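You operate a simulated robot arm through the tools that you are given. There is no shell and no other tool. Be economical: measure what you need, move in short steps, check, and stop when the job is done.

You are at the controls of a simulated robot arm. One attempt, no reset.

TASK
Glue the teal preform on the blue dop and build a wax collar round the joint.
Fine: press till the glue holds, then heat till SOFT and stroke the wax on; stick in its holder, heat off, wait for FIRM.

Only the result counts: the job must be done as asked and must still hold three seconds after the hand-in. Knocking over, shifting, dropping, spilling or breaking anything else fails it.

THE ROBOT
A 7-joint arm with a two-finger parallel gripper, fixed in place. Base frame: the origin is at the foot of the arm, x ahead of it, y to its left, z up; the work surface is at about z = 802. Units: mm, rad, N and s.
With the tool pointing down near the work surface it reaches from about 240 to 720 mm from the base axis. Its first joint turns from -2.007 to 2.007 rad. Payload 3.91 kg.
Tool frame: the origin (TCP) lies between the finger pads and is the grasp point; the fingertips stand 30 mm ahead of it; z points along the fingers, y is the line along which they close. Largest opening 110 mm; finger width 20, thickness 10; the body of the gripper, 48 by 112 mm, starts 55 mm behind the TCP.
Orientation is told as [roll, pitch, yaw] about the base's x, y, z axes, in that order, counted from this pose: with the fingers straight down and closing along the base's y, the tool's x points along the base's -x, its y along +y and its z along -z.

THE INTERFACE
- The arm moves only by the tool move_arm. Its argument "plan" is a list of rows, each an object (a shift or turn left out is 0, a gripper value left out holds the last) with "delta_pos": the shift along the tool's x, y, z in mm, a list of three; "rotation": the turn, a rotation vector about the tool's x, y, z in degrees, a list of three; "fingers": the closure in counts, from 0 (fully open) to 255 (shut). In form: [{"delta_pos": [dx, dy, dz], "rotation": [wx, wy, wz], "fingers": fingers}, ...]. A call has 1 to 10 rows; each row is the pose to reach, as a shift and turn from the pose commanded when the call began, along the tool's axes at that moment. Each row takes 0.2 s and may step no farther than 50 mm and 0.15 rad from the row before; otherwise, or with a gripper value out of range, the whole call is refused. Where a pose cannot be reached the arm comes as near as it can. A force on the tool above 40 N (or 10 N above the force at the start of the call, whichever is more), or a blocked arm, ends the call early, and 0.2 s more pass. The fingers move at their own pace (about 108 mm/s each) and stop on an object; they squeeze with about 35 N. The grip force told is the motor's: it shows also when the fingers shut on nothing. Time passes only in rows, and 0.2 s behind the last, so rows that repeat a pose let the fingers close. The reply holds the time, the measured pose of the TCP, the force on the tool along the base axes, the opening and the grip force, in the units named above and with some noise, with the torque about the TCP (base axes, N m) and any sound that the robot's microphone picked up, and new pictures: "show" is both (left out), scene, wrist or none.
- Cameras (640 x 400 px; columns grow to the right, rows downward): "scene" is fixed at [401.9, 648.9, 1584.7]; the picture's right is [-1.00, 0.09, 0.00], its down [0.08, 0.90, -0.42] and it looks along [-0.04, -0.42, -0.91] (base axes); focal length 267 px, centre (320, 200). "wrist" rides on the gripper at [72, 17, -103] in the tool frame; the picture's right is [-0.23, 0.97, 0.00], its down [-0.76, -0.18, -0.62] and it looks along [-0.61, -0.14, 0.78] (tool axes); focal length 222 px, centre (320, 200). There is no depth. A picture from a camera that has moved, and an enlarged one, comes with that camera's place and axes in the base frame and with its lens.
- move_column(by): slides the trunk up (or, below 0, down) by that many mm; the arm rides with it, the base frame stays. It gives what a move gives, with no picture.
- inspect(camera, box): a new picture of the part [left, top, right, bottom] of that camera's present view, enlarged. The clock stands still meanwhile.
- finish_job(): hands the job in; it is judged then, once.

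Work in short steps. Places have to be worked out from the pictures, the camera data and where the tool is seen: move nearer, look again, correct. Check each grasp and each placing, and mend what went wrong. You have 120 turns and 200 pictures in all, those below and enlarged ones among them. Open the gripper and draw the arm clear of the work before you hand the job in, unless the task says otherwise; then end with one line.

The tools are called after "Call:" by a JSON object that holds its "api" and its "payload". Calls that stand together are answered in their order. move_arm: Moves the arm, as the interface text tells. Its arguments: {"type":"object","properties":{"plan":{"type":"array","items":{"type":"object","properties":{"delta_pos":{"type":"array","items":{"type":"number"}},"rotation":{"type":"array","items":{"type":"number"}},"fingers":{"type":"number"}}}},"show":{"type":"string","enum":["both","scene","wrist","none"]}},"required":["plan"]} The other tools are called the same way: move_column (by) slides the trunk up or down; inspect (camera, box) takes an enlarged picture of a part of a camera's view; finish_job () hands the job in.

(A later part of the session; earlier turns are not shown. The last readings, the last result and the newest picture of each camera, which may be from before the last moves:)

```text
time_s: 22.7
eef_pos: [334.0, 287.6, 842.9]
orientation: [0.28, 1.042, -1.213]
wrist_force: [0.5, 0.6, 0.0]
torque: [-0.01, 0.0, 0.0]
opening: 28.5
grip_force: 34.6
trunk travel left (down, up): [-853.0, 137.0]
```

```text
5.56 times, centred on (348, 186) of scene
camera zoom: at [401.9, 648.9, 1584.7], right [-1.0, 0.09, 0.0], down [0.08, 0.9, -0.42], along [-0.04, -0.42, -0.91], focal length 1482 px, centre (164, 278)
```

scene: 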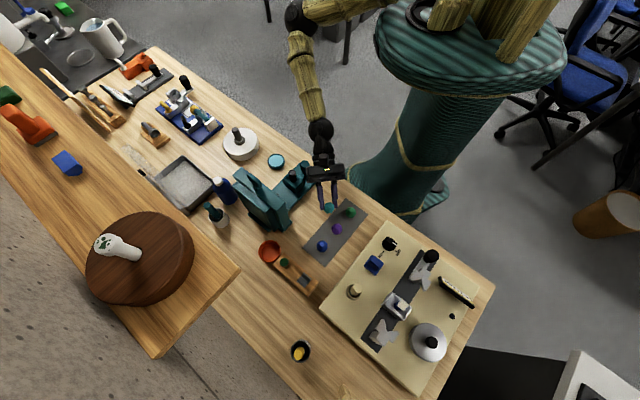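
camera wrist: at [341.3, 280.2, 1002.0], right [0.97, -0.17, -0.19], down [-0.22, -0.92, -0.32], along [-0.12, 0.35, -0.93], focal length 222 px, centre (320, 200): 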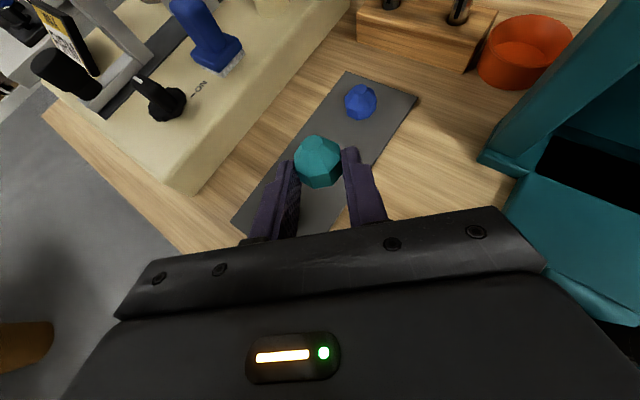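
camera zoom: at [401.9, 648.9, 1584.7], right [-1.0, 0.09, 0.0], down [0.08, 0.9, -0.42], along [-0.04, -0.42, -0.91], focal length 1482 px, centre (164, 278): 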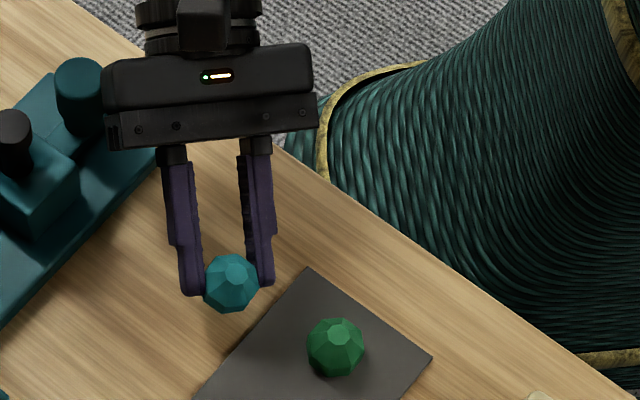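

The hand is near the fixture's post, so I shift 8 mm more to −x, −y before lowering.

Call:
{"api": "move_arm", "payload": {"plan": [{"delta_pos": [-1.2, -4.3, -3.4]}, {"delta_pos": [-2.5, -9, -7]}, {"delta_pos": [-2.5, -9, -7]}], "show": "none"}}

Call:
{"api": "move_column", "payload": {"by": -11}}

Call:
{"api": "inspect", "payload": {"camera": "scene", "box": [300, 150, 396, 222]}}

Call:
{"api": "inspect", "payload": {"camera": "wrist", "box": [250, 100, 390, 220]}}

```text
time_s: 23.5
eef_pos: [328.5, 279.1, 844.8]
orientation: [0.297, 1.035, -1.193]
wrist_force: [0.3, 0.1, -0.5]
torque: [-0.03, -0.01, 0.0]
opening: 28.5
grip_force: 34.8
trunk travel left (down, up): [-853.0, 137.0]
```

```text
time_s: 24.1
eef_pos: [328.3, 278.1, 833.7]
orientation: [0.294, 1.033, -1.198]
wrist_force: [0.8, 0.3, -0.8]
torque: [0.01, -0.01, -0.01]
opening: 28.7
grip_force: 35.3
trunk travel left (down, up): [-842.0, 148.0]
```

```text
5.56 times, centred on (348, 186) of scene
camera zoom: at [401.9, 648.9, 1584.7], right [-1.0, 0.09, 0.0], down [0.08, 0.9, -0.42], along [-0.04, -0.42, -0.91], focal length 1482 px, centre (164, 278)
```

zoom: 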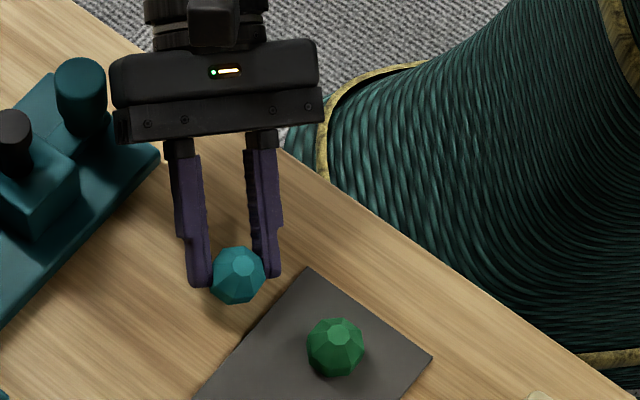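

```text
3.33 times, centred on (320, 160) of wrist
camera zoom: at [335.5, 224.4, 948.3], right [1.0, 0.01, -0.05], down [-0.01, -0.93, -0.38], along [-0.05, 0.38, -0.93], focal length 740 px, centre (320, 333)
```

zoom: 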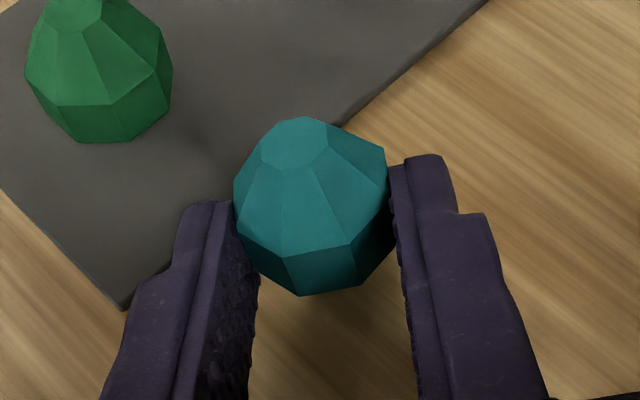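

Nearly down and upright. I lower 3 mm more and then release in small finger steps.

Call:
{"api": "move_column", "payload": {"by": -3.5}}

Call:
{"api": "move_arm", "payload": {"plan": [{"fingers": 184}, {"fingers": 178}, {"fingers": 165}, {"fingers": 130}, {"fingers": 130}, {"fingers": 130}], "show": "none"}}

Call:
{"api": "inspect", "payload": {"camera": "scene", "box": [310, 165, 374, 213]}}

Call:
{"api": "inspect", "payload": {"camera": "wrist", "box": [250, 100, 390, 220]}}

```text
time_s: 24.6
eef_pos: [328.9, 276.8, 829.8]
orientation: [0.291, 1.031, -1.204]
wrist_force: [-0.5, -0.3, -0.4]
torque: [0.01, 0.01, 0.01]
opening: 28.8
grip_force: 35.0
trunk travel left (down, up): [-839.0, 151.0]
```

```text
time_s: 26.0
eef_pos: [329.1, 275.5, 827.4]
orientation: [0.291, 1.029, -1.208]
wrist_force: [-4.1, 1.6, 0.1]
torque: [-0.07, -0.12, -0.19]
opening: 53.7
grip_force: 0.0
trunk travel left (down, up): [-839.0, 151.0]
```

```text
8.33 times, centred on (342, 189) of scene
camera zoom: at [401.9, 648.9, 1584.7], right [-1.0, 0.09, 0.0], down [0.08, 0.9, -0.42], along [-0.04, -0.42, -0.91], focal length 2223 px, centre (137, 292)
```

zoom: 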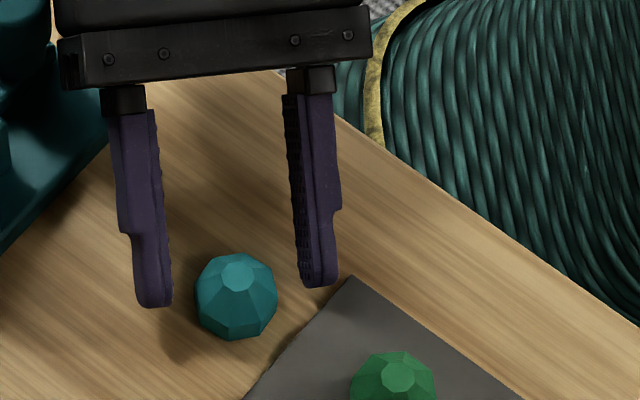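

```text
3.33 times, centred on (320, 160) of wrist
camera zoom: at [336.3, 221.6, 943.7], right [1.0, 0.0, -0.05], down [-0.02, -0.93, -0.37], along [-0.05, 0.37, -0.93], focal length 740 px, centre (320, 333)
```

zoom: 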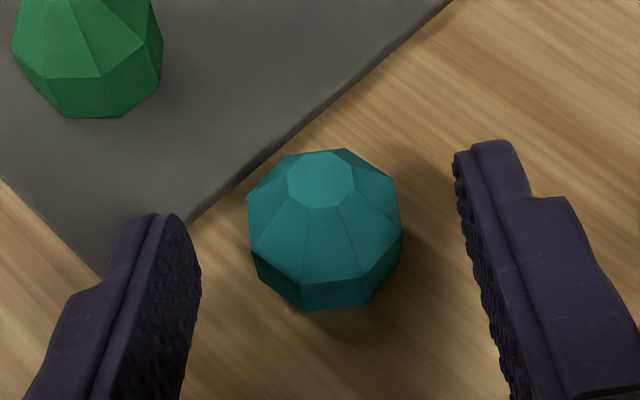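

The preform now stands upright on its base. I raise the column to lift the fingers clear.

Call:
{"api": "move_column", "payload": {"by": 60}}

Call:
{"api": "move_arm", "payload": {"plan": [{"delta_pos": [0, 0, -10], "rotation": [0, -8, 0]}, {"delta_pos": [0, 0, -20], "rotation": [0, -16, 0]}, {"delta_pos": [0, 0, -30], "rotation": [0, -24, 0]}, {"delta_pos": [0, 0, -40], "rotation": [0, -32, 0]}, {"delta_pos": [0, 0, -50], "rotation": [0, -40, 0]}, {"delta_pos": [0, 0, -50], "rotation": [0, -48, 0]}, {"delta_pos": [0, 0, -50], "rotation": [0, -56, 0]}], "show": "scene"}}

```text
time_s: 27.0
eef_pos: [331.6, 272.7, 888.4]
orientation: [0.29, 1.031, -1.209]
wrist_force: [0.3, 0.3, 0.3]
torque: [0.0, -0.03, -0.02]
opening: 54.2
grip_force: 0.0
trunk travel left (down, up): [-899.0, 91.0]
```

```text
time_s: 28.6
eef_pos: [324.0, 235.2, 909.8]
orientation: [0.128, 0.087, -1.462]
wrist_force: [-0.6, 0.3, -0.2]
torque: [-0.03, -0.01, 0.02]
opening: 54.0
grip_force: 0.0
trunk travel left (down, up): [-899.0, 91.0]
```

scene: 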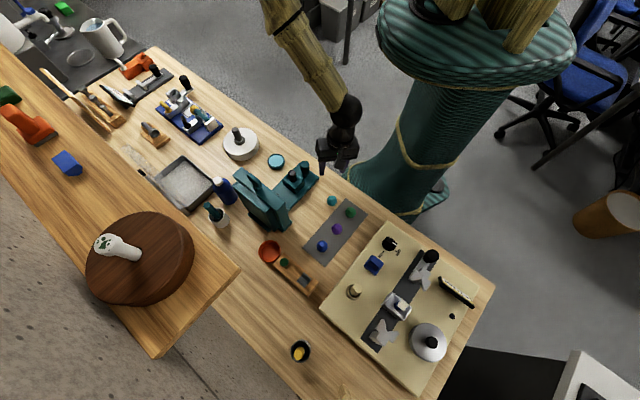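

Call:
{"api": "inspect", "payload": {"camera": "scene", "box": [316, 188, 348, 212]}}

Call:
{"api": "inspect", "payload": {"camera": "wrist", "box": [280, 60, 400, 150]}}

```text
16.00 times, centred on (332, 200) of scene
camera zoom: at [401.9, 648.9, 1584.7], right [-1.0, 0.09, 0.0], down [0.08, 0.9, -0.42], along [-0.04, -0.42, -0.91], focal length 4269 px, centre (128, 200)
```

zoom: 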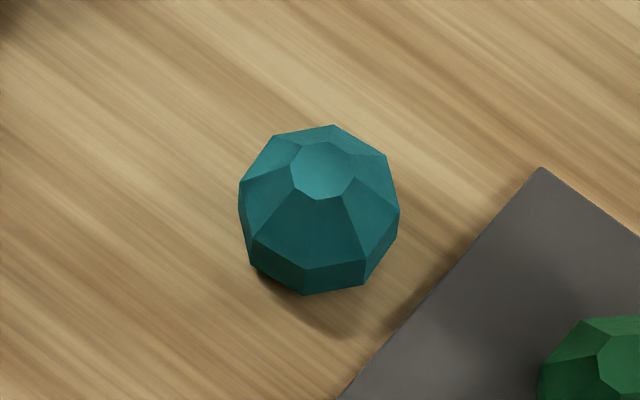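

```text
4.44 times, centred on (340, 105) of wrist
camera zoom: at [321.2, 298.2, 1020.6], right [0.99, -0.13, 0.1], down [-0.16, -0.83, 0.53], along [0.02, -0.54, -0.84], focal length 987 px, centre (231, 622)
```

zoom: 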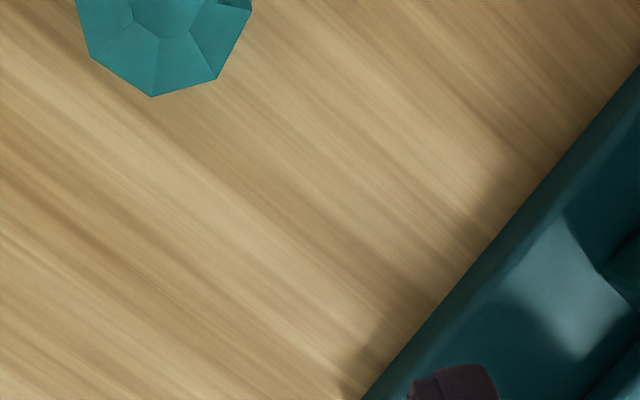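

The stone stands at about (329.5, 296.3), with flats at 4°+45k. I level the tool first.

Call:
{"api": "move_arm", "payload": {"plan": [{"delta_pos": [0, 0, 0], "rotation": [3.6, -2.5, 0]}, {"delta_pos": [0, 0, 0], "rotation": [7.3, -5, 0]}], "show": "none"}}

```text
time_s: 29.2
eef_pos: [323.1, 235.1, 910.5]
orientation: [-0.004, 0.003, -1.466]
wrist_force: [0.7, -0.1, -0.6]
torque: [-0.01, -0.01, 0.0]
opening: 53.8
grip_force: 0.0
trunk travel left (down, up): [-899.0, 91.0]
```

Call:
{"api": "move_arm", "payload": {"plan": [{"delta_pos": [12, 3, 0], "rotation": [0, 0, -7.5]}, {"delta_pos": [24, 6, 0], "rotation": [0, 0, -15]}, {"delta_pos": [36, 9, 0], "rotation": [0, 0, -22.5]}, {"delta_pos": [48, 11, 5], "rotation": [0, 0, -30]}, {"delta_pos": [60.2, 12.8, 10], "rotation": [0, 0, -37]}, {"delta_pos": [60.2, 12.8, 15], "rotation": [0, 0, -43]}], "show": "wrist"}}

Call:
{"api": "inspect", "payload": {"camera": "wrist", "box": [270, 110, 370, 190]}}

```text
time_s: 30.6
eef_pos: [332.2, 297.0, 894.2]
orientation: [0.0, 0.003, -0.714]
wrist_force: [0.4, -0.2, -0.1]
torque: [-0.02, 0.01, -0.01]
opening: 53.8
grip_force: 0.0
trunk travel left (down, up): [-899.0, 91.0]
camera wrist: at [288.6, 356.1, 998.1], right [0.81, 0.59, 0.0], down [0.46, -0.63, 0.62], along [0.36, -0.5, -0.78], focal length 222 px, centre (320, 200)
```

wrist: 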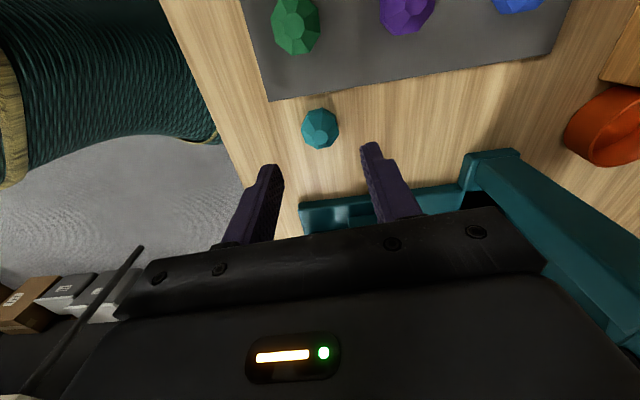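

```text
5.00 times, centred on (320, 150) of wrist
camera zoom: at [288.6, 356.1, 998.1], right [0.81, 0.59, 0.0], down [0.46, -0.63, 0.62], along [0.36, -0.5, -0.78], focal length 1111 px, centre (320, 450)
```

zoom: 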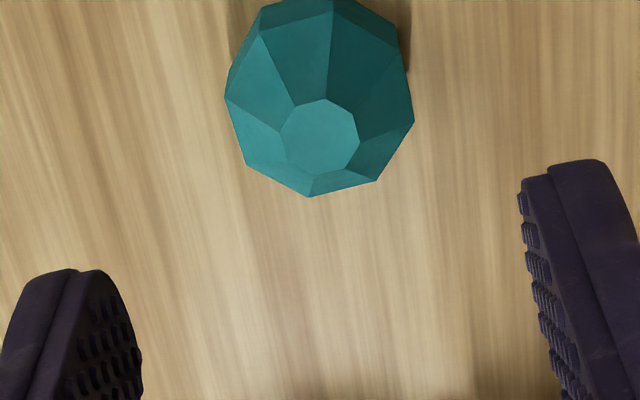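

I correct about 3 mm along tool x, descend until tips are just above the table, and close.

Call:
{"api": "move_arm", "payload": {"plan": [{"delta_pos": [3, 0, 25]}, {"delta_pos": [3, 0, 45]}, {"delta_pos": [3, 0, 60.5]}, {"delta_pos": [3, 0, 60.5]}, {"delta_pos": [3, 0, 60.5], "fingers": 255}, {"delta_pos": [3, 0, 60.5], "fingers": 255}, {"delta_pos": [3, 0, 60.5], "fingers": 255}], "show": "none"}}

Call:
{"api": "inspect", "payload": {"camera": "wrist", "box": [270, 120, 370, 200]}}

```text
time_s: 32.2
eef_pos: [327.2, 298.9, 833.1]
orientation: [-0.001, 0.003, -0.715]
wrist_force: [0.0, -0.4, -0.2]
torque: [0.02, 0.04, 0.04]
opening: 28.5
grip_force: 35.5
trunk travel left (down, up): [-899.0, 91.0]
```

```text
5.00 times, centred on (320, 160) of wrist
camera zoom: at [285.1, 358.8, 936.9], right [0.81, 0.59, 0.0], down [0.46, -0.63, 0.62], along [0.36, -0.5, -0.78], focal length 1111 px, centre (320, 400)
```

zoom: 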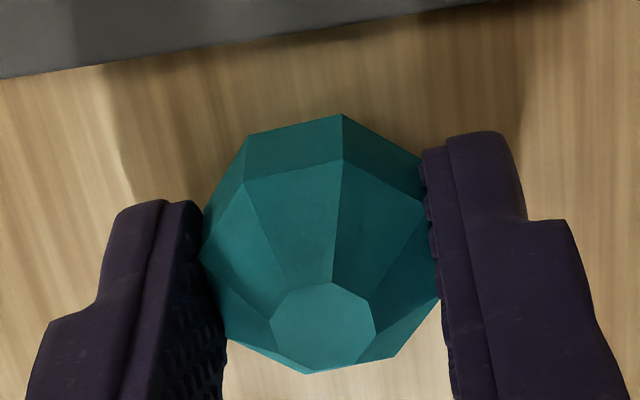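

Centred better now. I lift slowly and check.

Call:
{"api": "move_arm", "payload": {"plan": [{"delta_pos": [0, 0, -3]}, {"delta_pos": [0, 0, -8]}, {"delta_pos": [0, 0, -15]}, {"delta_pos": [0, 0, -25]}, {"delta_pos": [0, 0, -35]}], "show": "none"}}

Call:
{"api": "inspect", "payload": {"camera": "wrist", "box": [270, 120, 370, 200]}}

```text
time_s: 33.4
eef_pos: [329.0, 298.1, 869.8]
orientation: [-0.001, 0.003, -0.715]
wrist_force: [0.6, -0.3, -0.6]
torque: [-0.03, 0.01, 0.01]
opening: 28.9
grip_force: 34.8
trunk travel left (down, up): [-899.0, 91.0]
```

```text
5.00 times, centred on (320, 160) of wrist
camera zoom: at [286.9, 357.8, 973.1], right [0.81, 0.59, 0.0], down [0.46, -0.64, 0.62], along [0.36, -0.5, -0.78], focal length 1111 px, centre (320, 400)
```

zoom: 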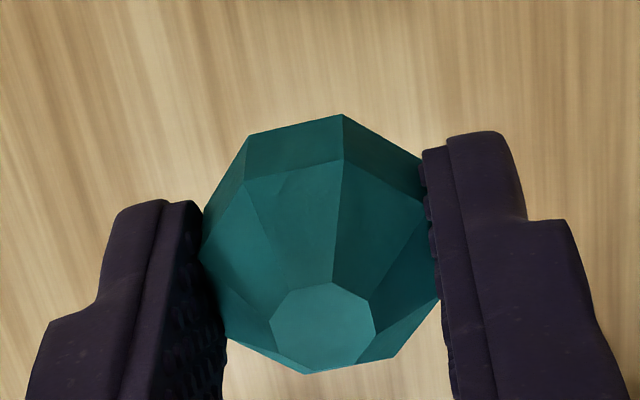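

Held firmly. I lift to 1010 with gentle steps and start toward the dop.

Call:
{"api": "move_arm", "payload": {"plan": [{"delta_pos": [0, 0, -15]}, {"delta_pos": [0, 0, -40]}, {"delta_pos": [0, 0, -70]}, {"delta_pos": [0, 0, -100]}, {"delta_pos": [0, 0, -125]}, {"delta_pos": [12, 7, -140]}, {"delta_pos": [37, 20, -142]}, {"delta_pos": [63, 35, -142]}, {"delta_pos": [89, 49, -142]}, {"delta_pos": [115, 64, -142]}], "show": "none"}}

Call:
{"api": "move_arm", "payload": {"plan": [{"delta_pos": [25, 14, 0]}, {"delta_pos": [52, 29, 0]}, {"delta_pos": [79, 44, 0]}, {"delta_pos": [106, 59, 0]}, {"delta_pos": [133, 74, 0]}, {"delta_pos": [160, 89, 0]}, {"delta_pos": [182, 101, 0]}, {"delta_pos": [192, 106.5, 0]}, {"delta_pos": [192, 106.5, 0]}], "show": "both"}}

```text
time_s: 35.6
eef_pos: [284.5, 421.0, 1011.4]
orientation: [-0.001, 0.002, -0.716]
wrist_force: [-0.6, -0.3, 0.2]
torque: [-0.01, -0.05, 0.05]
opening: 28.8
grip_force: 34.6
trunk travel left (down, up): [-899.0, 91.0]
```

```text
time_s: 37.6
eef_pos: [208.7, 629.0, 1013.5]
orientation: [0.001, 0.004, -0.715]
wrist_force: [-0.4, 0.9, -1.0]
torque: [0.01, 0.0, -0.03]
opening: 28.7
grip_force: 34.4
trunk travel left (down, up): [-899.0, 91.0]
camera wrist: at [165.7, 688.5, 1116.9], right [0.81, 0.59, 0.0], down [0.46, -0.63, 0.62], along [0.36, -0.5, -0.78], focal length 222 px, centre (320, 200)
```

scene: 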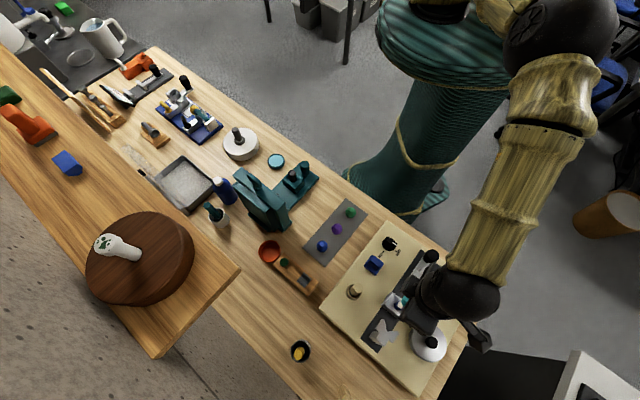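
wrist: 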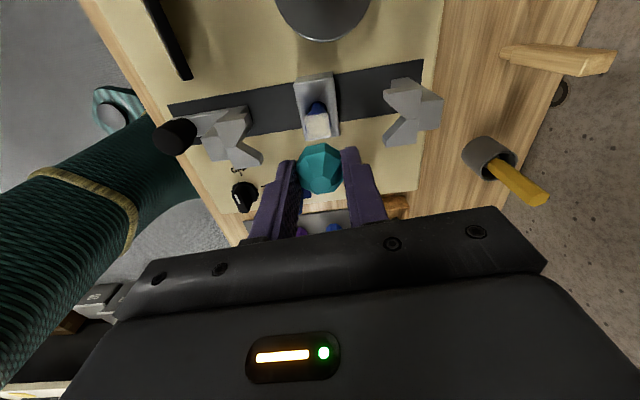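

Stone held over the dop. I zoom to refine the dop's position against the tool.

Call:
{"api": "inspect", "payload": {"camera": "wrist", "box": [270, 70, 370, 200]}}

Call:
{"api": "inspect", "payload": {"camera": "scene", "box": [375, 270, 435, 330]}}

Call:
{"api": "inspect", "payload": {"camera": "wrist", "box": [140, 60, 460, 220]}}

```text
3.08 times, centred on (320, 135) of wrist
camera zoom: at [165.7, 688.5, 1116.9], right [0.81, 0.59, 0.0], down [0.46, -0.63, 0.62], along [0.36, -0.5, -0.78], focal length 684 px, centre (320, 400)
```

zoom: 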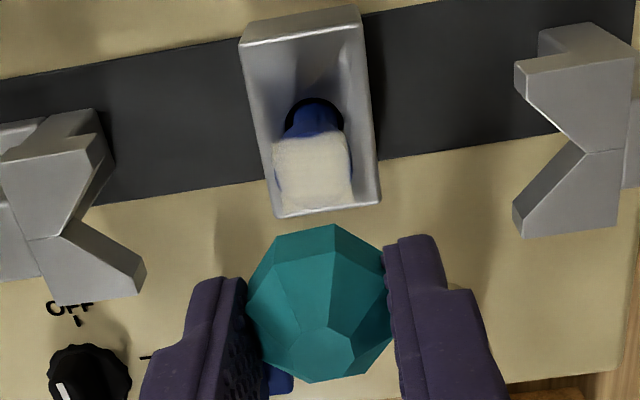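

```text
6.67 times, centred on (405, 300) of scene
camera zoom: at [401.9, 648.9, 1584.7], right [-1.0, 0.09, 0.0], down [0.08, 0.9, -0.42], along [-0.04, -0.42, -0.91], focal length 1779 px, centre (-247, -467)
```

zoom: 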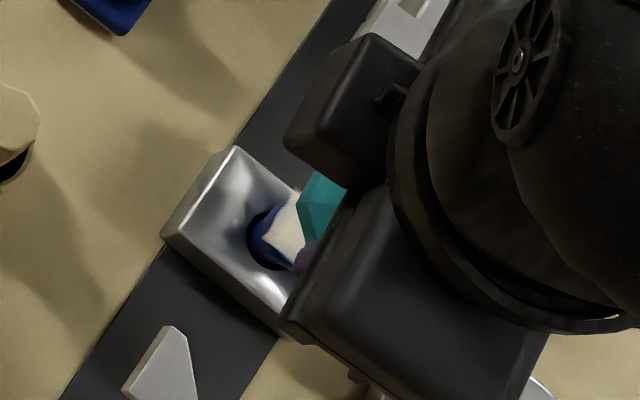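

```text
2.00 times, centred on (300, 140) of wrist
camera zoom: at [165.7, 688.5, 1116.9], right [0.81, 0.59, 0.0], down [0.46, -0.63, 0.62], along [0.36, -0.5, -0.78], focal length 444 px, centre (360, 320)
```

zoom: 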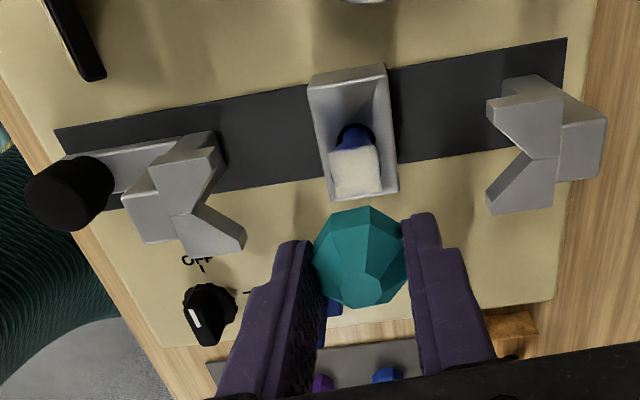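

The jaws sit clear on both sides. I lower to about 9 mm above the pad, with a small correction, and compare stone and pad.

Call:
{"api": "move_arm", "payload": {"plan": [{"delta_pos": [-1.2, -1.5, 15]}, {"delta_pos": [-1.2, -1.5, 30]}, {"delta_pos": [-1.2, -1.5, 42]}, {"delta_pos": [-1.2, -1.5, 52]}, {"delta_pos": [-1.2, -1.5, 52]}], "show": "none"}}

Call:
{"api": "inspect", "payload": {"camera": "wrist", "box": [270, 110, 370, 190]}}

Call:
{"api": "inspect", "payload": {"camera": "scene", "box": [375, 275, 425, 325]}}

```text
time_s: 38.8
eef_pos: [207.3, 626.4, 960.5]
orientation: [-0.001, 0.003, -0.715]
wrist_force: [-0.6, -0.3, 0.1]
torque: [0.01, 0.02, 0.0]
opening: 29.0
grip_force: 35.5
trunk travel left (down, up): [-899.0, 91.0]
```

```text
5.00 times, centred on (320, 150) of wrist
camera zoom: at [165.2, 685.8, 1064.8], right [0.81, 0.59, 0.0], down [0.46, -0.64, 0.62], along [0.36, -0.5, -0.78], focal length 1111 px, centre (320, 450)
```

zoom: 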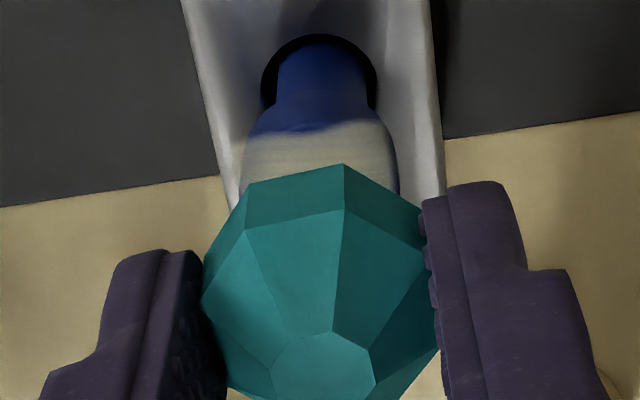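

```text
8.00 times, centred on (400, 300) of scene
camera zoom: at [401.9, 648.9, 1584.7], right [-1.0, 0.09, 0.0], down [0.08, 0.9, -0.42], along [-0.04, -0.42, -0.91], focal length 2134 px, centre (-320, -600)
```

zoom: 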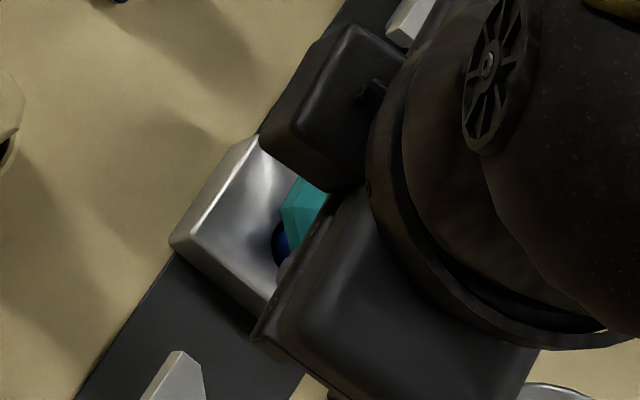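

The camera model predicts the stone's edges well, so the stone is centred in the grip. The white also covers the dop's side, so I rise again to measure the dop's top surface in higher zoom.

Call:
{"api": "move_arm", "payload": {"plan": [{"delta_pos": [0, 0, -15]}, {"delta_pos": [0, 0, -35]}, {"delta_pos": [0, 0, -50]}, {"delta_pos": [0, 0, -50]}], "show": "none"}}

Call:
{"api": "inspect", "payload": {"camera": "wrist", "box": [295, 90, 345, 150]}}

```text
time_s: 39.8
eef_pos: [208.4, 626.7, 1012.6]
orientation: [0.0, 0.003, -0.714]
wrist_force: [0.2, 1.0, 0.1]
torque: [0.01, 0.01, 0.01]
opening: 28.5
grip_force: 34.5
trunk travel left (down, up): [-899.0, 91.0]
```

```text
6.67 times, centred on (320, 120) of wrist
camera zoom: at [165.5, 686.2, 1115.2], right [0.81, 0.59, 0.0], down [0.46, -0.63, 0.62], along [0.36, -0.5, -0.78], focal length 1481 px, centre (320, 733)
```

zoom: 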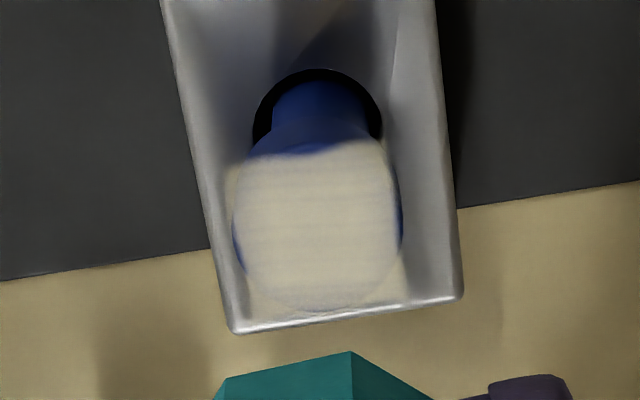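

The dop's disc top is at about tool offset (+3.0, +0.6), z ≈ 921. I apply this and lower to just above it.

Call:
{"api": "move_arm", "payload": {"plan": [{"delta_pos": [3, 0.6, 15]}, {"delta_pos": [3, 0.6, 30]}, {"delta_pos": [3, 0.6, 42]}, {"delta_pos": [3, 0.6, 50]}, {"delta_pos": [3, 0.6, 55]}, {"delta_pos": [3, 0.6, 55]}], "show": "none"}}

Call:
{"api": "inspect", "payload": {"camera": "wrist", "box": [270, 110, 370, 190]}}

```text
time_s: 41.2
eef_pos: [207.4, 629.2, 955.1]
orientation: [-0.001, 0.003, -0.716]
wrist_force: [0.0, -0.8, -0.5]
torque: [-0.02, -0.01, -0.01]
opening: 28.6
grip_force: 34.9
trunk travel left (down, up): [-899.0, 91.0]
```

```text
5.00 times, centred on (320, 150) of wrist
camera zoom: at [164.7, 688.2, 1059.3], right [0.81, 0.59, 0.0], down [0.46, -0.64, 0.62], along [0.36, -0.5, -0.78], focal length 1111 px, centre (320, 450)
```

zoom: 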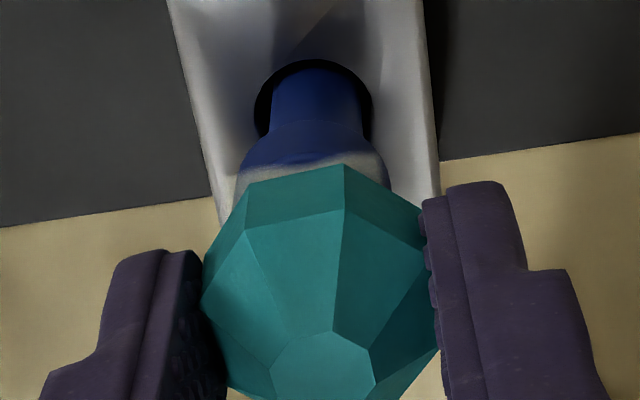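

Laterally the dop is about 1 mm to the tool's −y, so I shift that and go down until contact shows in the force.

Call:
{"api": "move_arm", "payload": {"plan": [{"delta_pos": [0, -1, 1]}, {"delta_pos": [0, -1, 2]}, {"delta_pos": [0, -1, 3]}, {"delta_pos": [0, -1, 3]}], "show": "none"}}

Call:
{"api": "inspect", "payload": {"camera": "wrist", "box": [270, 110, 370, 190]}}

```text
time_s: 42.2
eef_pos: [205.9, 627.6, 954.0]
orientation: [0.001, 0.004, -0.716]
wrist_force: [0.8, 0.0, 3.3]
torque: [0.03, 0.0, 0.02]
opening: 28.7
grip_force: 34.9
trunk travel left (down, up): [-899.0, 91.0]
```

```text
5.00 times, centred on (320, 150) of wrist
camera zoom: at [163.8, 687.6, 1057.1], right [0.81, 0.59, 0.0], down [0.46, -0.64, 0.62], along [0.36, -0.5, -0.78], focal length 1111 px, centre (320, 450)
```

zoom: 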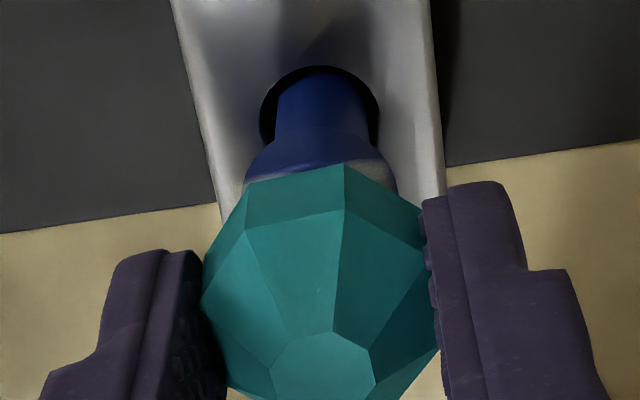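

Contact at 3 N, aligned laterally. I press harder and hold.

Call:
{"api": "move_arm", "payload": {"plan": [{"delta_pos": [0, 0, 1]}, {"delta_pos": [0, 0, 2]}, {"delta_pos": [0, 0, 2.5]}, {"delta_pos": [0, 0, 2.5]}, {"delta_pos": [0, 0, 2.5]}], "show": "none"}}

```text
time_s: 43.4
eef_pos: [205.6, 627.0, 952.9]
orientation: [0.006, 0.004, -0.715]
wrist_force: [2.0, 0.5, 27.8]
torque: [0.07, -0.12, 0.0]
opening: 28.5
grip_force: 34.5
trunk travel left (down, up): [-899.0, 91.0]
```

27.8 N of press force; I hold it.

Call:
{"api": "move_arm", "payload": {"plan": [{"delta_pos": [0, 0, -0.5]}, {"delta_pos": [0, 0, -0.5]}, {"delta_pos": [0, 0, -0.5]}, {"delta_pos": [0, 0, -0.5]}, {"delta_pos": [0, 0, -0.5]}, {"delta_pos": [0, 0, -0.5]}, {"delta_pos": [0, 0, -0.5]}, {"delta_pos": [0, 0, -0.5]}, {"delta_pos": [0, 0, -0.5]}, {"delta_pos": [0, 0, -0.5]}], "show": "none"}}

Call:
{"api": "move_arm", "payload": {"plan": [{}, {}, {}, {}, {}, {}, {}, {}, {}, {}], "show": "none"}}

Call:
{"api": "inspect", "payload": {"camera": "wrist", "box": [220, 60, 420, 200]}}

```text
time_s: 45.6
eef_pos: [205.6, 627.1, 952.8]
orientation: [0.004, 0.003, -0.715]
wrist_force: [0.4, 0.9, 26.8]
torque: [0.09, -0.03, -0.02]
opening: 28.8
grip_force: 35.2
trunk travel left (down, up): [-899.0, 91.0]
```

```text
time_s: 47.8
eef_pos: [206.0, 625.8, 952.6]
orientation: [0.001, 0.004, -0.717]
wrist_force: [0.8, 0.8, 24.6]
torque: [0.06, 0.01, 0.0]
opening: 28.7
grip_force: 34.9
trunk travel left (down, up): [-899.0, 91.0]
```

```text
2.86 times, centred on (320, 130) of wrist
camera zoom: at [163.0, 686.6, 1055.9], right [0.81, 0.59, 0.0], down [0.46, -0.64, 0.62], along [0.36, -0.5, -0.78], focal length 635 px, centre (320, 400)
```

zoom: 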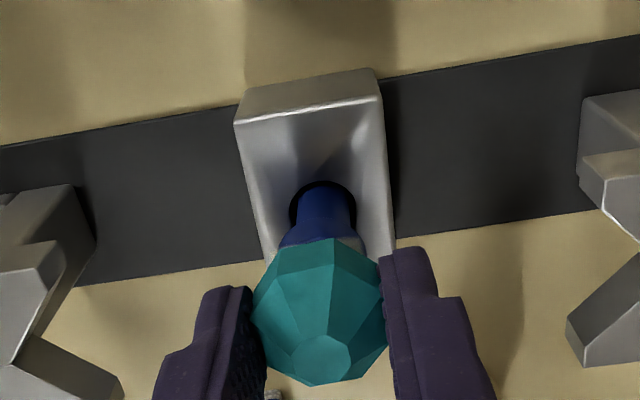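

I hold a few seconds more for the glue.

Call:
{"api": "move_arm", "payload": {"plan": [{}, {}, {}, {}, {}, {}, {}, {}, {}, {}], "show": "none"}}

Call:
{"api": "move_arm", "payload": {"plan": [{}, {}, {}, {}, {}, {}, {}, {}, {}, {}], "show": "none"}}

Call:
{"api": "move_arm", "payload": {"plan": [{}, {}, {}, {}, {}, {}, {}, {}, {}, {}], "show": "none"}}

```text
time_s: 50.0
eef_pos: [204.8, 627.0, 952.8]
orientation: [0.002, 0.003, -0.714]
wrist_force: [-0.2, 1.1, 22.8]
torque: [0.06, 0.02, 0.03]
opening: 28.6
grip_force: 34.6
trunk travel left (down, up): [-899.0, 91.0]
```

```text
time_s: 52.2
eef_pos: [206.1, 626.7, 951.9]
orientation: [0.001, 0.003, -0.716]
wrist_force: [0.6, -0.1, 18.3]
torque: [0.04, -0.08, 0.0]
opening: 28.9
grip_force: 34.9
trunk travel left (down, up): [-899.0, 91.0]
```

```text
time_s: 54.4
eef_pos: [205.8, 626.8, 951.7]
orientation: [0.001, 0.003, -0.715]
wrist_force: [-0.4, 0.3, 15.7]
torque: [-0.03, 0.01, -0.02]
opening: 28.7
grip_force: 35.0
trunk travel left (down, up): [-899.0, 91.0]
```

Force is relaxing as fingers creep. I test gently: lift 2 mm and see if the force goes negative (glued).

Call:
{"api": "move_arm", "payload": {"plan": [{"delta_pos": [0, 0, -1]}, {"delta_pos": [0, 0, -2]}, {"delta_pos": [0, 0, -2]}], "show": "none"}}

```text
time_s: 55.2
eef_pos: [205.5, 627.8, 952.7]
orientation: [-0.001, -0.001, -0.715]
wrist_force: [-0.3, 0.8, 1.3]
torque: [0.01, -0.02, -0.01]
opening: 28.6
grip_force: 35.2
trunk travel left (down, up): [-899.0, 91.0]
```

Call:
{"api": "move_arm", "payload": {"plan": [{"delta_pos": [0, 0, -0.6]}, {"delta_pos": [0, 0, -0.6]}], "show": "none"}}

```text
time_s: 55.8
eef_pos: [204.9, 627.5, 952.7]
orientation: [0.0, 0.004, -0.715]
wrist_force: [0.8, -0.1, -1.8]
torque: [-0.02, -0.02, 0.0]
opening: 28.7
grip_force: 35.6
trunk travel left (down, up): [-899.0, 91.0]
```

Call:
{"api": "move_arm", "payload": {"plan": [{"delta_pos": [0, 0, -0.6]}, {"delta_pos": [0, 0, -0.6]}], "show": "none"}}

```text
time_s: 56.4
eef_pos: [205.6, 628.1, 954.6]
orientation: [-0.001, 0.003, -0.715]
wrist_force: [-0.4, 0.3, -1.3]
torque: [-0.01, 0.05, 0.01]
opening: 28.8
grip_force: 34.8
trunk travel left (down, up): [-899.0, 91.0]
```

Call:
{"api": "inspect", "payload": {"camera": "wrist", "box": [270, 110, 370, 190]}}

```text
5.00 times, centred on (320, 150) of wrist
camera zoom: at [162.9, 688.0, 1057.5], right [0.81, 0.59, 0.0], down [0.46, -0.63, 0.62], along [0.36, -0.5, -0.78], focal length 1111 px, centre (320, 450)
```

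zoom: 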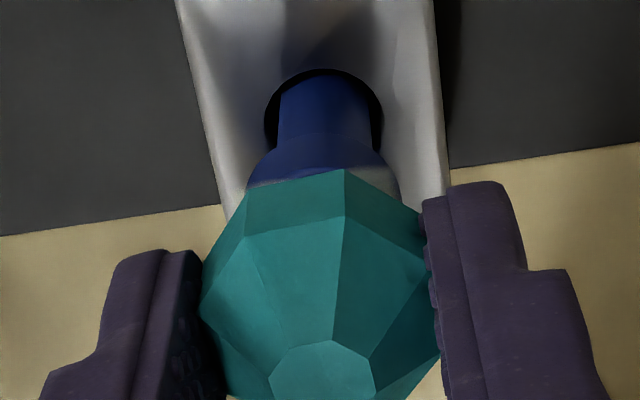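

Call:
{"api": "move_arm", "payload": {"plan": [{"delta_pos": [0, 0, -1]}, {"delta_pos": [0, 0, -2]}, {"delta_pos": [0, 0, -3]}, {"delta_pos": [0, 0, -3]}], "show": "none"}}

Call:
{"api": "inspect", "payload": {"camera": "wrist", "box": [270, 110, 370, 190]}}

```text
time_s: 57.4
eef_pos: [204.3, 628.4, 955.5]
orientation: [0.0, 0.004, -0.715]
wrist_force: [-0.3, 0.4, -0.9]
torque: [0.0, 0.02, -0.02]
opening: 28.5
grip_force: 35.3
trunk travel left (down, up): [-899.0, 91.0]
```

```text
5.00 times, centred on (320, 150) of wrist
camera zoom: at [162.7, 687.9, 1060.2], right [0.81, 0.59, 0.0], down [0.46, -0.63, 0.62], along [0.36, -0.5, -0.78], focal length 1111 px, centre (320, 450)
```

zoom: 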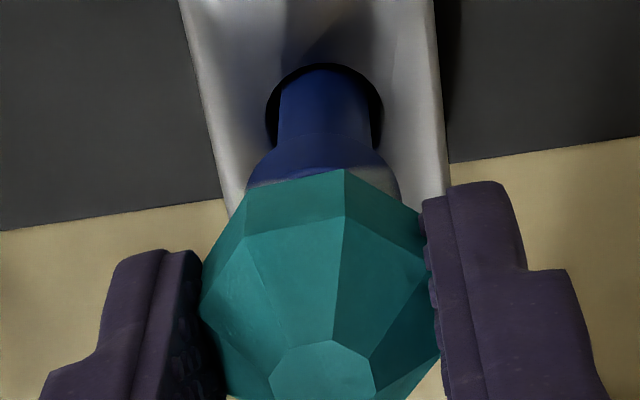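

The dop rises with the stone: the glue holds. I lower it back until seated, press a little, then release.

Call:
{"api": "move_arm", "payload": {"plan": [{"delta_pos": [0, 0, 1.5]}, {"delta_pos": [0, 0, 3]}, {"delta_pos": [0, 0, 4.2]}, {"delta_pos": [0, 0, 5.2]}, {"delta_pos": [0, 0, 5.8]}, {"delta_pos": [0, 0, 5.8]}, {"delta_pos": [0, 0, 5.8]}, {"delta_pos": [0, 0, 5.8]}, {"delta_pos": [0, 0, 5.8]}], "show": "none"}}

```text
time_s: 59.4
eef_pos: [206.2, 628.3, 951.9]
orientation: [0.002, 0.004, -0.716]
wrist_force: [1.0, -1.6, 6.1]
torque: [-0.04, -0.02, 0.02]
opening: 28.9
grip_force: 35.1
trunk travel left (down, up): [-899.0, 91.0]
```

Seated at 6 N. I open the fingers and rise.

Call:
{"api": "move_arm", "payload": {"plan": [{"fingers": 180}, {"fingers": 165}, {"fingers": 135}, {"fingers": 125}, {"delta_pos": [0, 0, -15]}, {"delta_pos": [0, 0, -40]}, {"delta_pos": [0, 0, -80]}, {"delta_pos": [0, 0, -100]}], "show": "wrist"}}

Call:
{"api": "inspect", "payload": {"camera": "wrist", "box": [240, 60, 400, 180]}}

```text
time_s: 61.2
eef_pos: [206.1, 628.4, 1051.9]
orientation: [-0.001, 0.002, -0.715]
wrist_force: [-0.1, 0.2, 1.0]
torque: [0.03, -0.01, 0.01]
opening: 56.4
grip_force: 0.0
trunk travel left (down, up): [-899.0, 91.0]
camera wrist: at [164.1, 687.6, 1155.2], right [0.81, 0.59, 0.0], down [0.46, -0.63, 0.62], along [0.36, -0.5, -0.78], focal length 222 px, centre (320, 200)
```

wrist: 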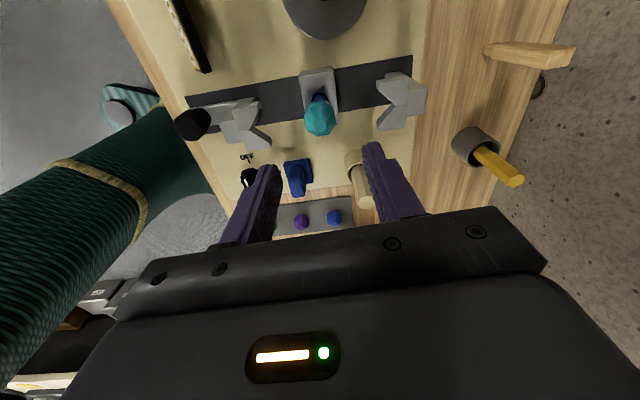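

```text
3.33 times, centred on (320, 120) of wrist
camera zoom: at [164.1, 687.6, 1155.2], right [0.81, 0.59, 0.0], down [0.46, -0.63, 0.62], along [0.36, -0.5, -0.78], focal length 740 px, centre (320, 467)
```

zoom: 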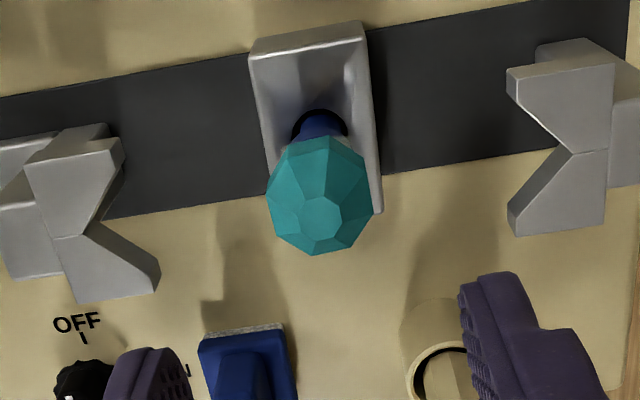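

The preform sits centred on the dop. Now I look closely at the wax sticks, pot and blue block.

Call:
{"api": "inspect", "payload": {"camera": "scene", "box": [335, 250, 385, 310]}}

Call:
{"api": "inspect", "payload": {"camera": "scene", "box": [280, 325, 330, 375]}}

Call:
{"api": "inspect", "payload": {"camera": "wrist", "box": [260, 0, 400, 90]}}

Call:
{"api": "inspect", "payload": {"camera": "wrist", "box": [230, 130, 400, 230]}}

```text
6.67 times, centred on (360, 280) of scene
camera zoom: at [401.9, 648.9, 1584.7], right [-1.0, 0.09, 0.0], down [0.08, 0.9, -0.42], along [-0.04, -0.42, -0.91], focal length 1779 px, centre (53, -333)
```

zoom: 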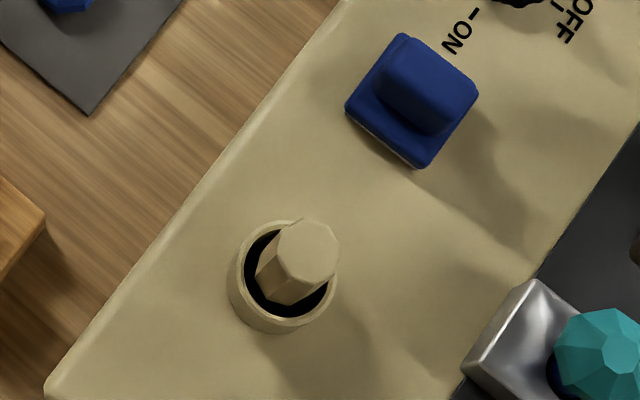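

```text
8.00 times, centred on (305, 350) of scene
camera zoom: at [401.9, 648.9, 1584.7], right [-1.0, 0.09, 0.0], down [0.08, 0.9, -0.42], along [-0.04, -0.42, -0.91], focal length 2134 px, centre (440, -1000)
```

zoom: 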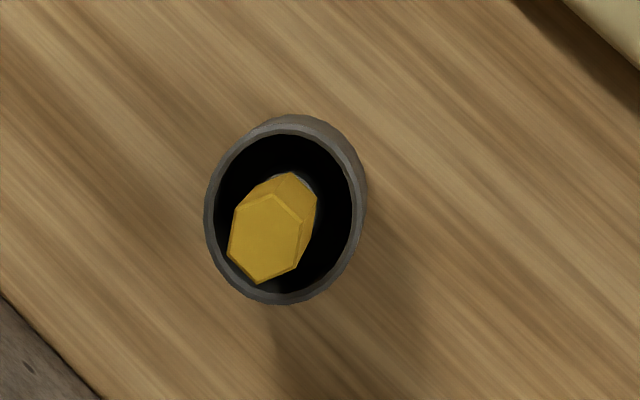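

```text
4.44 times, centred on (330, 45) of wrist
camera zoom: at [164.1, 687.6, 1155.2], right [0.81, 0.59, 0.0], down [0.46, -0.63, 0.62], along [0.36, -0.5, -0.78], focal length 987 px, centre (276, 889)
```

zoom: 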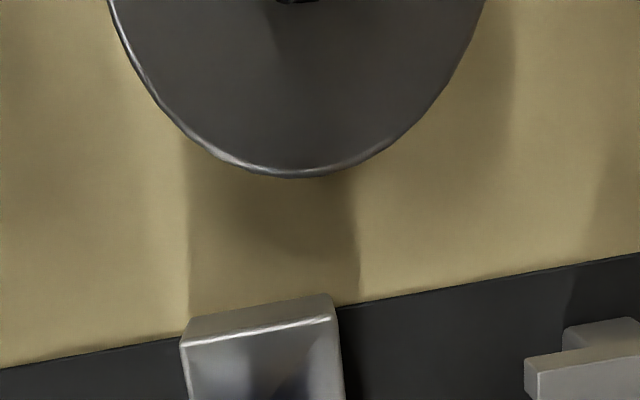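

```text
3.76 times, centred on (315, 180) of wrist
camera zoom: at [164.1, 687.6, 1155.2], right [0.81, 0.59, 0.0], down [0.46, -0.63, 0.62], along [0.36, -0.5, -0.78], focal length 836 px, centre (339, 275)
```

zoom: 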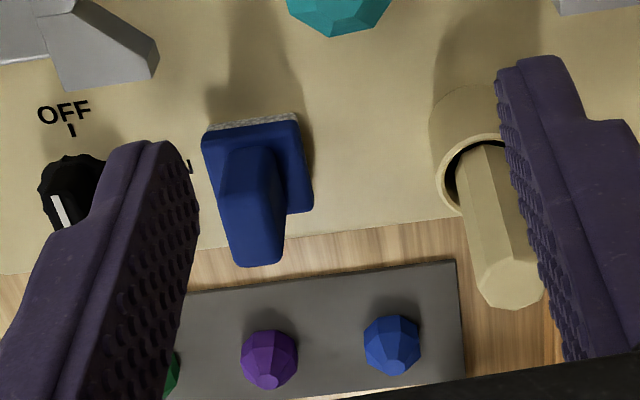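

The cream octagonal stick sits in the board's own holder, under the WAX display – that's the wax. Next I go to the heater knob near (188, 465).

Call:
{"api": "move_arm", "payload": {"plan": [{"delta_pos": [-15, -22, 0], "rotation": [0, 0, -6]}, {"delta_pos": [-31, -45, 0], "rotation": [0, 0, -12]}, {"delta_pos": [-47, -67, 10], "rotation": [0, 0, -18]}, {"delta_pos": [-62, -90, 25], "rotation": [0, 0, -24]}, {"delta_pos": [-78, -112, 45], "rotation": [0, 0, -30]}, {"delta_pos": [-93, -135, 65], "rotation": [0, 0, -36]}, {"delta_pos": [-93, -135, 90], "rotation": [0, 0, -41]}], "show": "wrist"}}

Call:
{"api": "inspect", "payload": {"camera": "wrist", "box": [260, 80, 380, 190]}}

Call:
{"api": "inspect", "payload": {"camera": "scene", "box": [350, 220, 430, 320]}}

```text
time_s: 62.8
eef_pos: [187.4, 464.0, 961.0]
orientation: [0.003, 0.003, 0.002]
wrist_force: [-0.2, 0.4, -0.8]
torque: [0.0, -0.02, 0.0]
opening: 56.2
grip_force: 0.0
trunk travel left (down, up): [-899.0, 91.0]
camera wrist: at [116.3, 480.9, 1064.4], right [0.23, 0.97, 0.0], down [0.76, -0.18, 0.62], along [0.61, -0.14, -0.78], focal length 222 px, centre (320, 200)
```

wrist: 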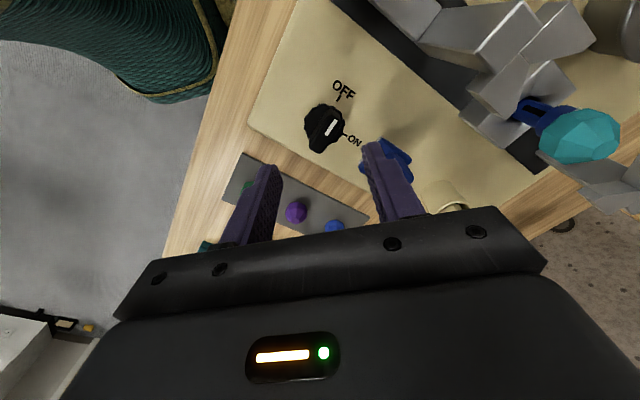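

```text
3.64 times, centred on (320, 135) of wrist
camera zoom: at [116.3, 480.9, 1064.4], right [0.23, 0.97, 0.0], down [0.76, -0.18, 0.62], along [0.61, -0.14, -0.78], focal length 808 px, centre (320, 436)
```

zoom: 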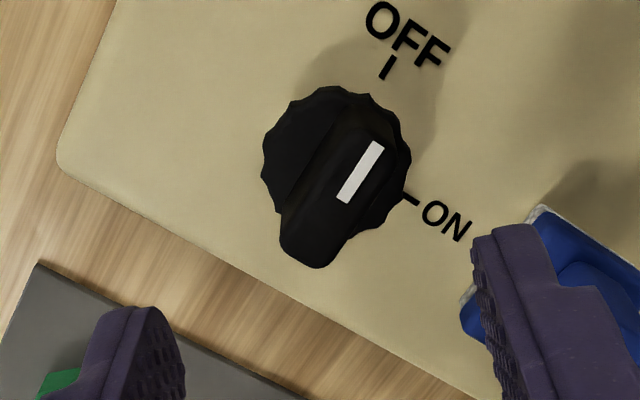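

```text
4.00 times, centred on (390, 270) of scene
camera zoom: at [401.9, 648.9, 1584.7], right [-1.0, 0.09, 0.0], down [0.08, 0.9, -0.42], along [-0.04, -0.42, -0.91], focal length 1067 px, centre (40, -80)
```

zoom: 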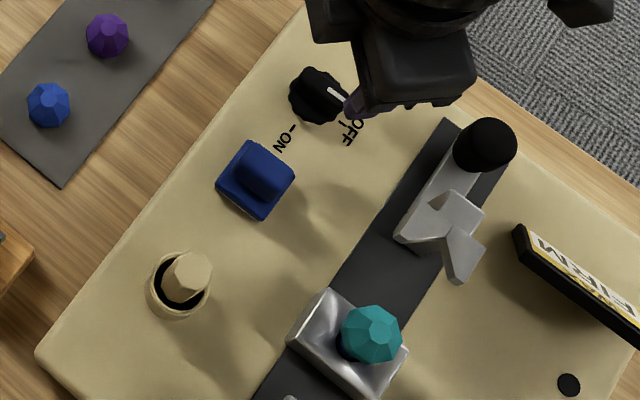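

I need the knob's height and centre; I move 8 mm in y and 35 mm lower for a second look.

Call:
{"api": "move_arm", "payload": {"plan": [{"delta_pos": [0, 4, 15], "fingers": 90}, {"delta_pos": [0, 8, 30]}, {"delta_pos": [0, 8, 30]}], "show": "none"}}

Call:
{"api": "inspect", "payload": {"camera": "wrist", "box": [260, 80, 380, 200]}}

```text
time_s: 63.6
eef_pos: [187.7, 471.5, 932.4]
orientation: [0.001, 0.001, -0.001]
wrist_force: [0.4, -0.3, 0.4]
torque: [0.02, -0.01, 0.06]
opening: 71.2
grip_force: 0.0
trunk travel left (down, up): [-899.0, 91.0]
```

```text
3.33 times, centred on (320, 140) of wrist
camera zoom: at [116.3, 488.5, 1035.0], right [0.23, 0.97, 0.0], down [0.76, -0.18, 0.62], along [0.61, -0.14, -0.78], focal length 740 px, centre (320, 400)
```

zoom: 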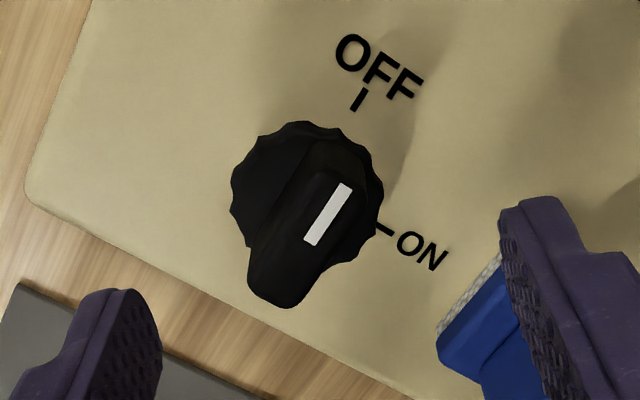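

The knob's centre is near (193.5, 468.5), body radius ≈ 19.5, board top ≈ 838. I descend around its fluted body and close.

Call:
{"api": "move_arm", "payload": {"plan": [{"delta_pos": [-5.8, -3, 10], "fingers": 125}, {"delta_pos": [-5.8, -3, 30]}, {"delta_pos": [-5.8, -3, 50]}, {"delta_pos": [-5.8, -3, 60]}, {"delta_pos": [-5.8, -3, 60]}], "show": "none"}}

Call:
{"api": "inspect", "payload": {"camera": "wrist", "box": [250, 80, 390, 220]}}

```text
time_s: 65.0
eef_pos: [192.6, 471.6, 875.4]
orientation: [0.008, 0.0, 0.001]
wrist_force: [-1.6, -5.2, 24.3]
torque: [-1.0, 0.1, -0.13]
opening: 58.7
grip_force: 2.1
trunk travel left (down, up): [-899.0, 91.0]
stopped in row 5: the force on the tool passed its limit at 41 N (the readings are from after the stop); the commanded pose is now the measured one
```

```text
2.86 times, centred on (320, 150) of wrist
camera zoom: at [121.3, 487.5, 978.5], right [0.23, 0.97, 0.01], down [0.76, -0.18, 0.62], along [0.61, -0.14, -0.78], focal length 635 px, centre (320, 343)
```

zoom: 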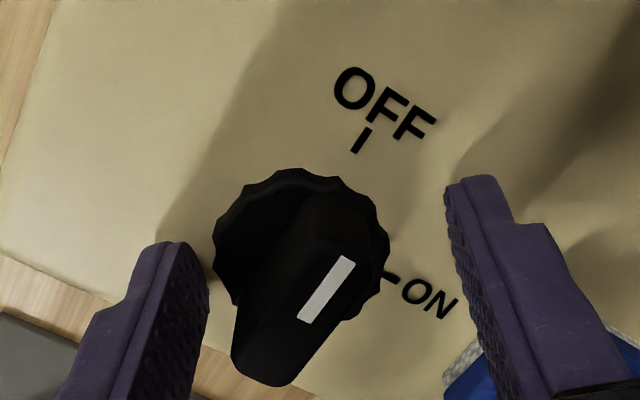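

One fingertip touched the board (its top is nearer 845). I back up 3 mm, centre −4 mm in y, then close.

Call:
{"api": "move_arm", "payload": {"plan": [{"delta_pos": [0, 0, -4]}, {"delta_pos": [0, -4, -3.5]}, {"delta_pos": [0, -4, -3]}, {"delta_pos": [0, -4, -3], "fingers": 255}, {"delta_pos": [0, -4, -3], "fingers": 255}, {"delta_pos": [0, -4, -3], "fingers": 255}], "show": "none"}}

Call:
{"api": "inspect", "payload": {"camera": "wrist", "box": [250, 80, 390, 220]}}

```text
time_s: 66.4
eef_pos: [193.0, 468.4, 875.8]
orientation: [0.005, 0.0, -0.001]
wrist_force: [0.6, -3.5, -3.0]
torque: [-0.26, -0.21, 0.02]
opening: 36.5
grip_force: 44.9
trunk travel left (down, up): [-899.0, 91.0]
```

```text
2.86 times, centred on (320, 150) of wrist
camera zoom: at [121.4, 484.2, 979.5], right [0.23, 0.97, 0.0], down [0.76, -0.18, 0.62], along [0.61, -0.14, -0.78], focal length 635 px, centre (320, 343)
```

zoom: 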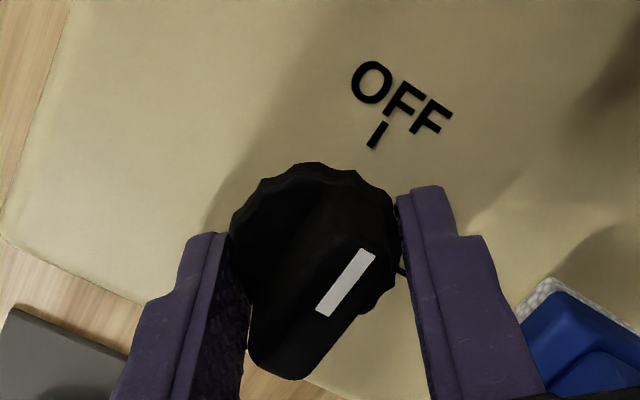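

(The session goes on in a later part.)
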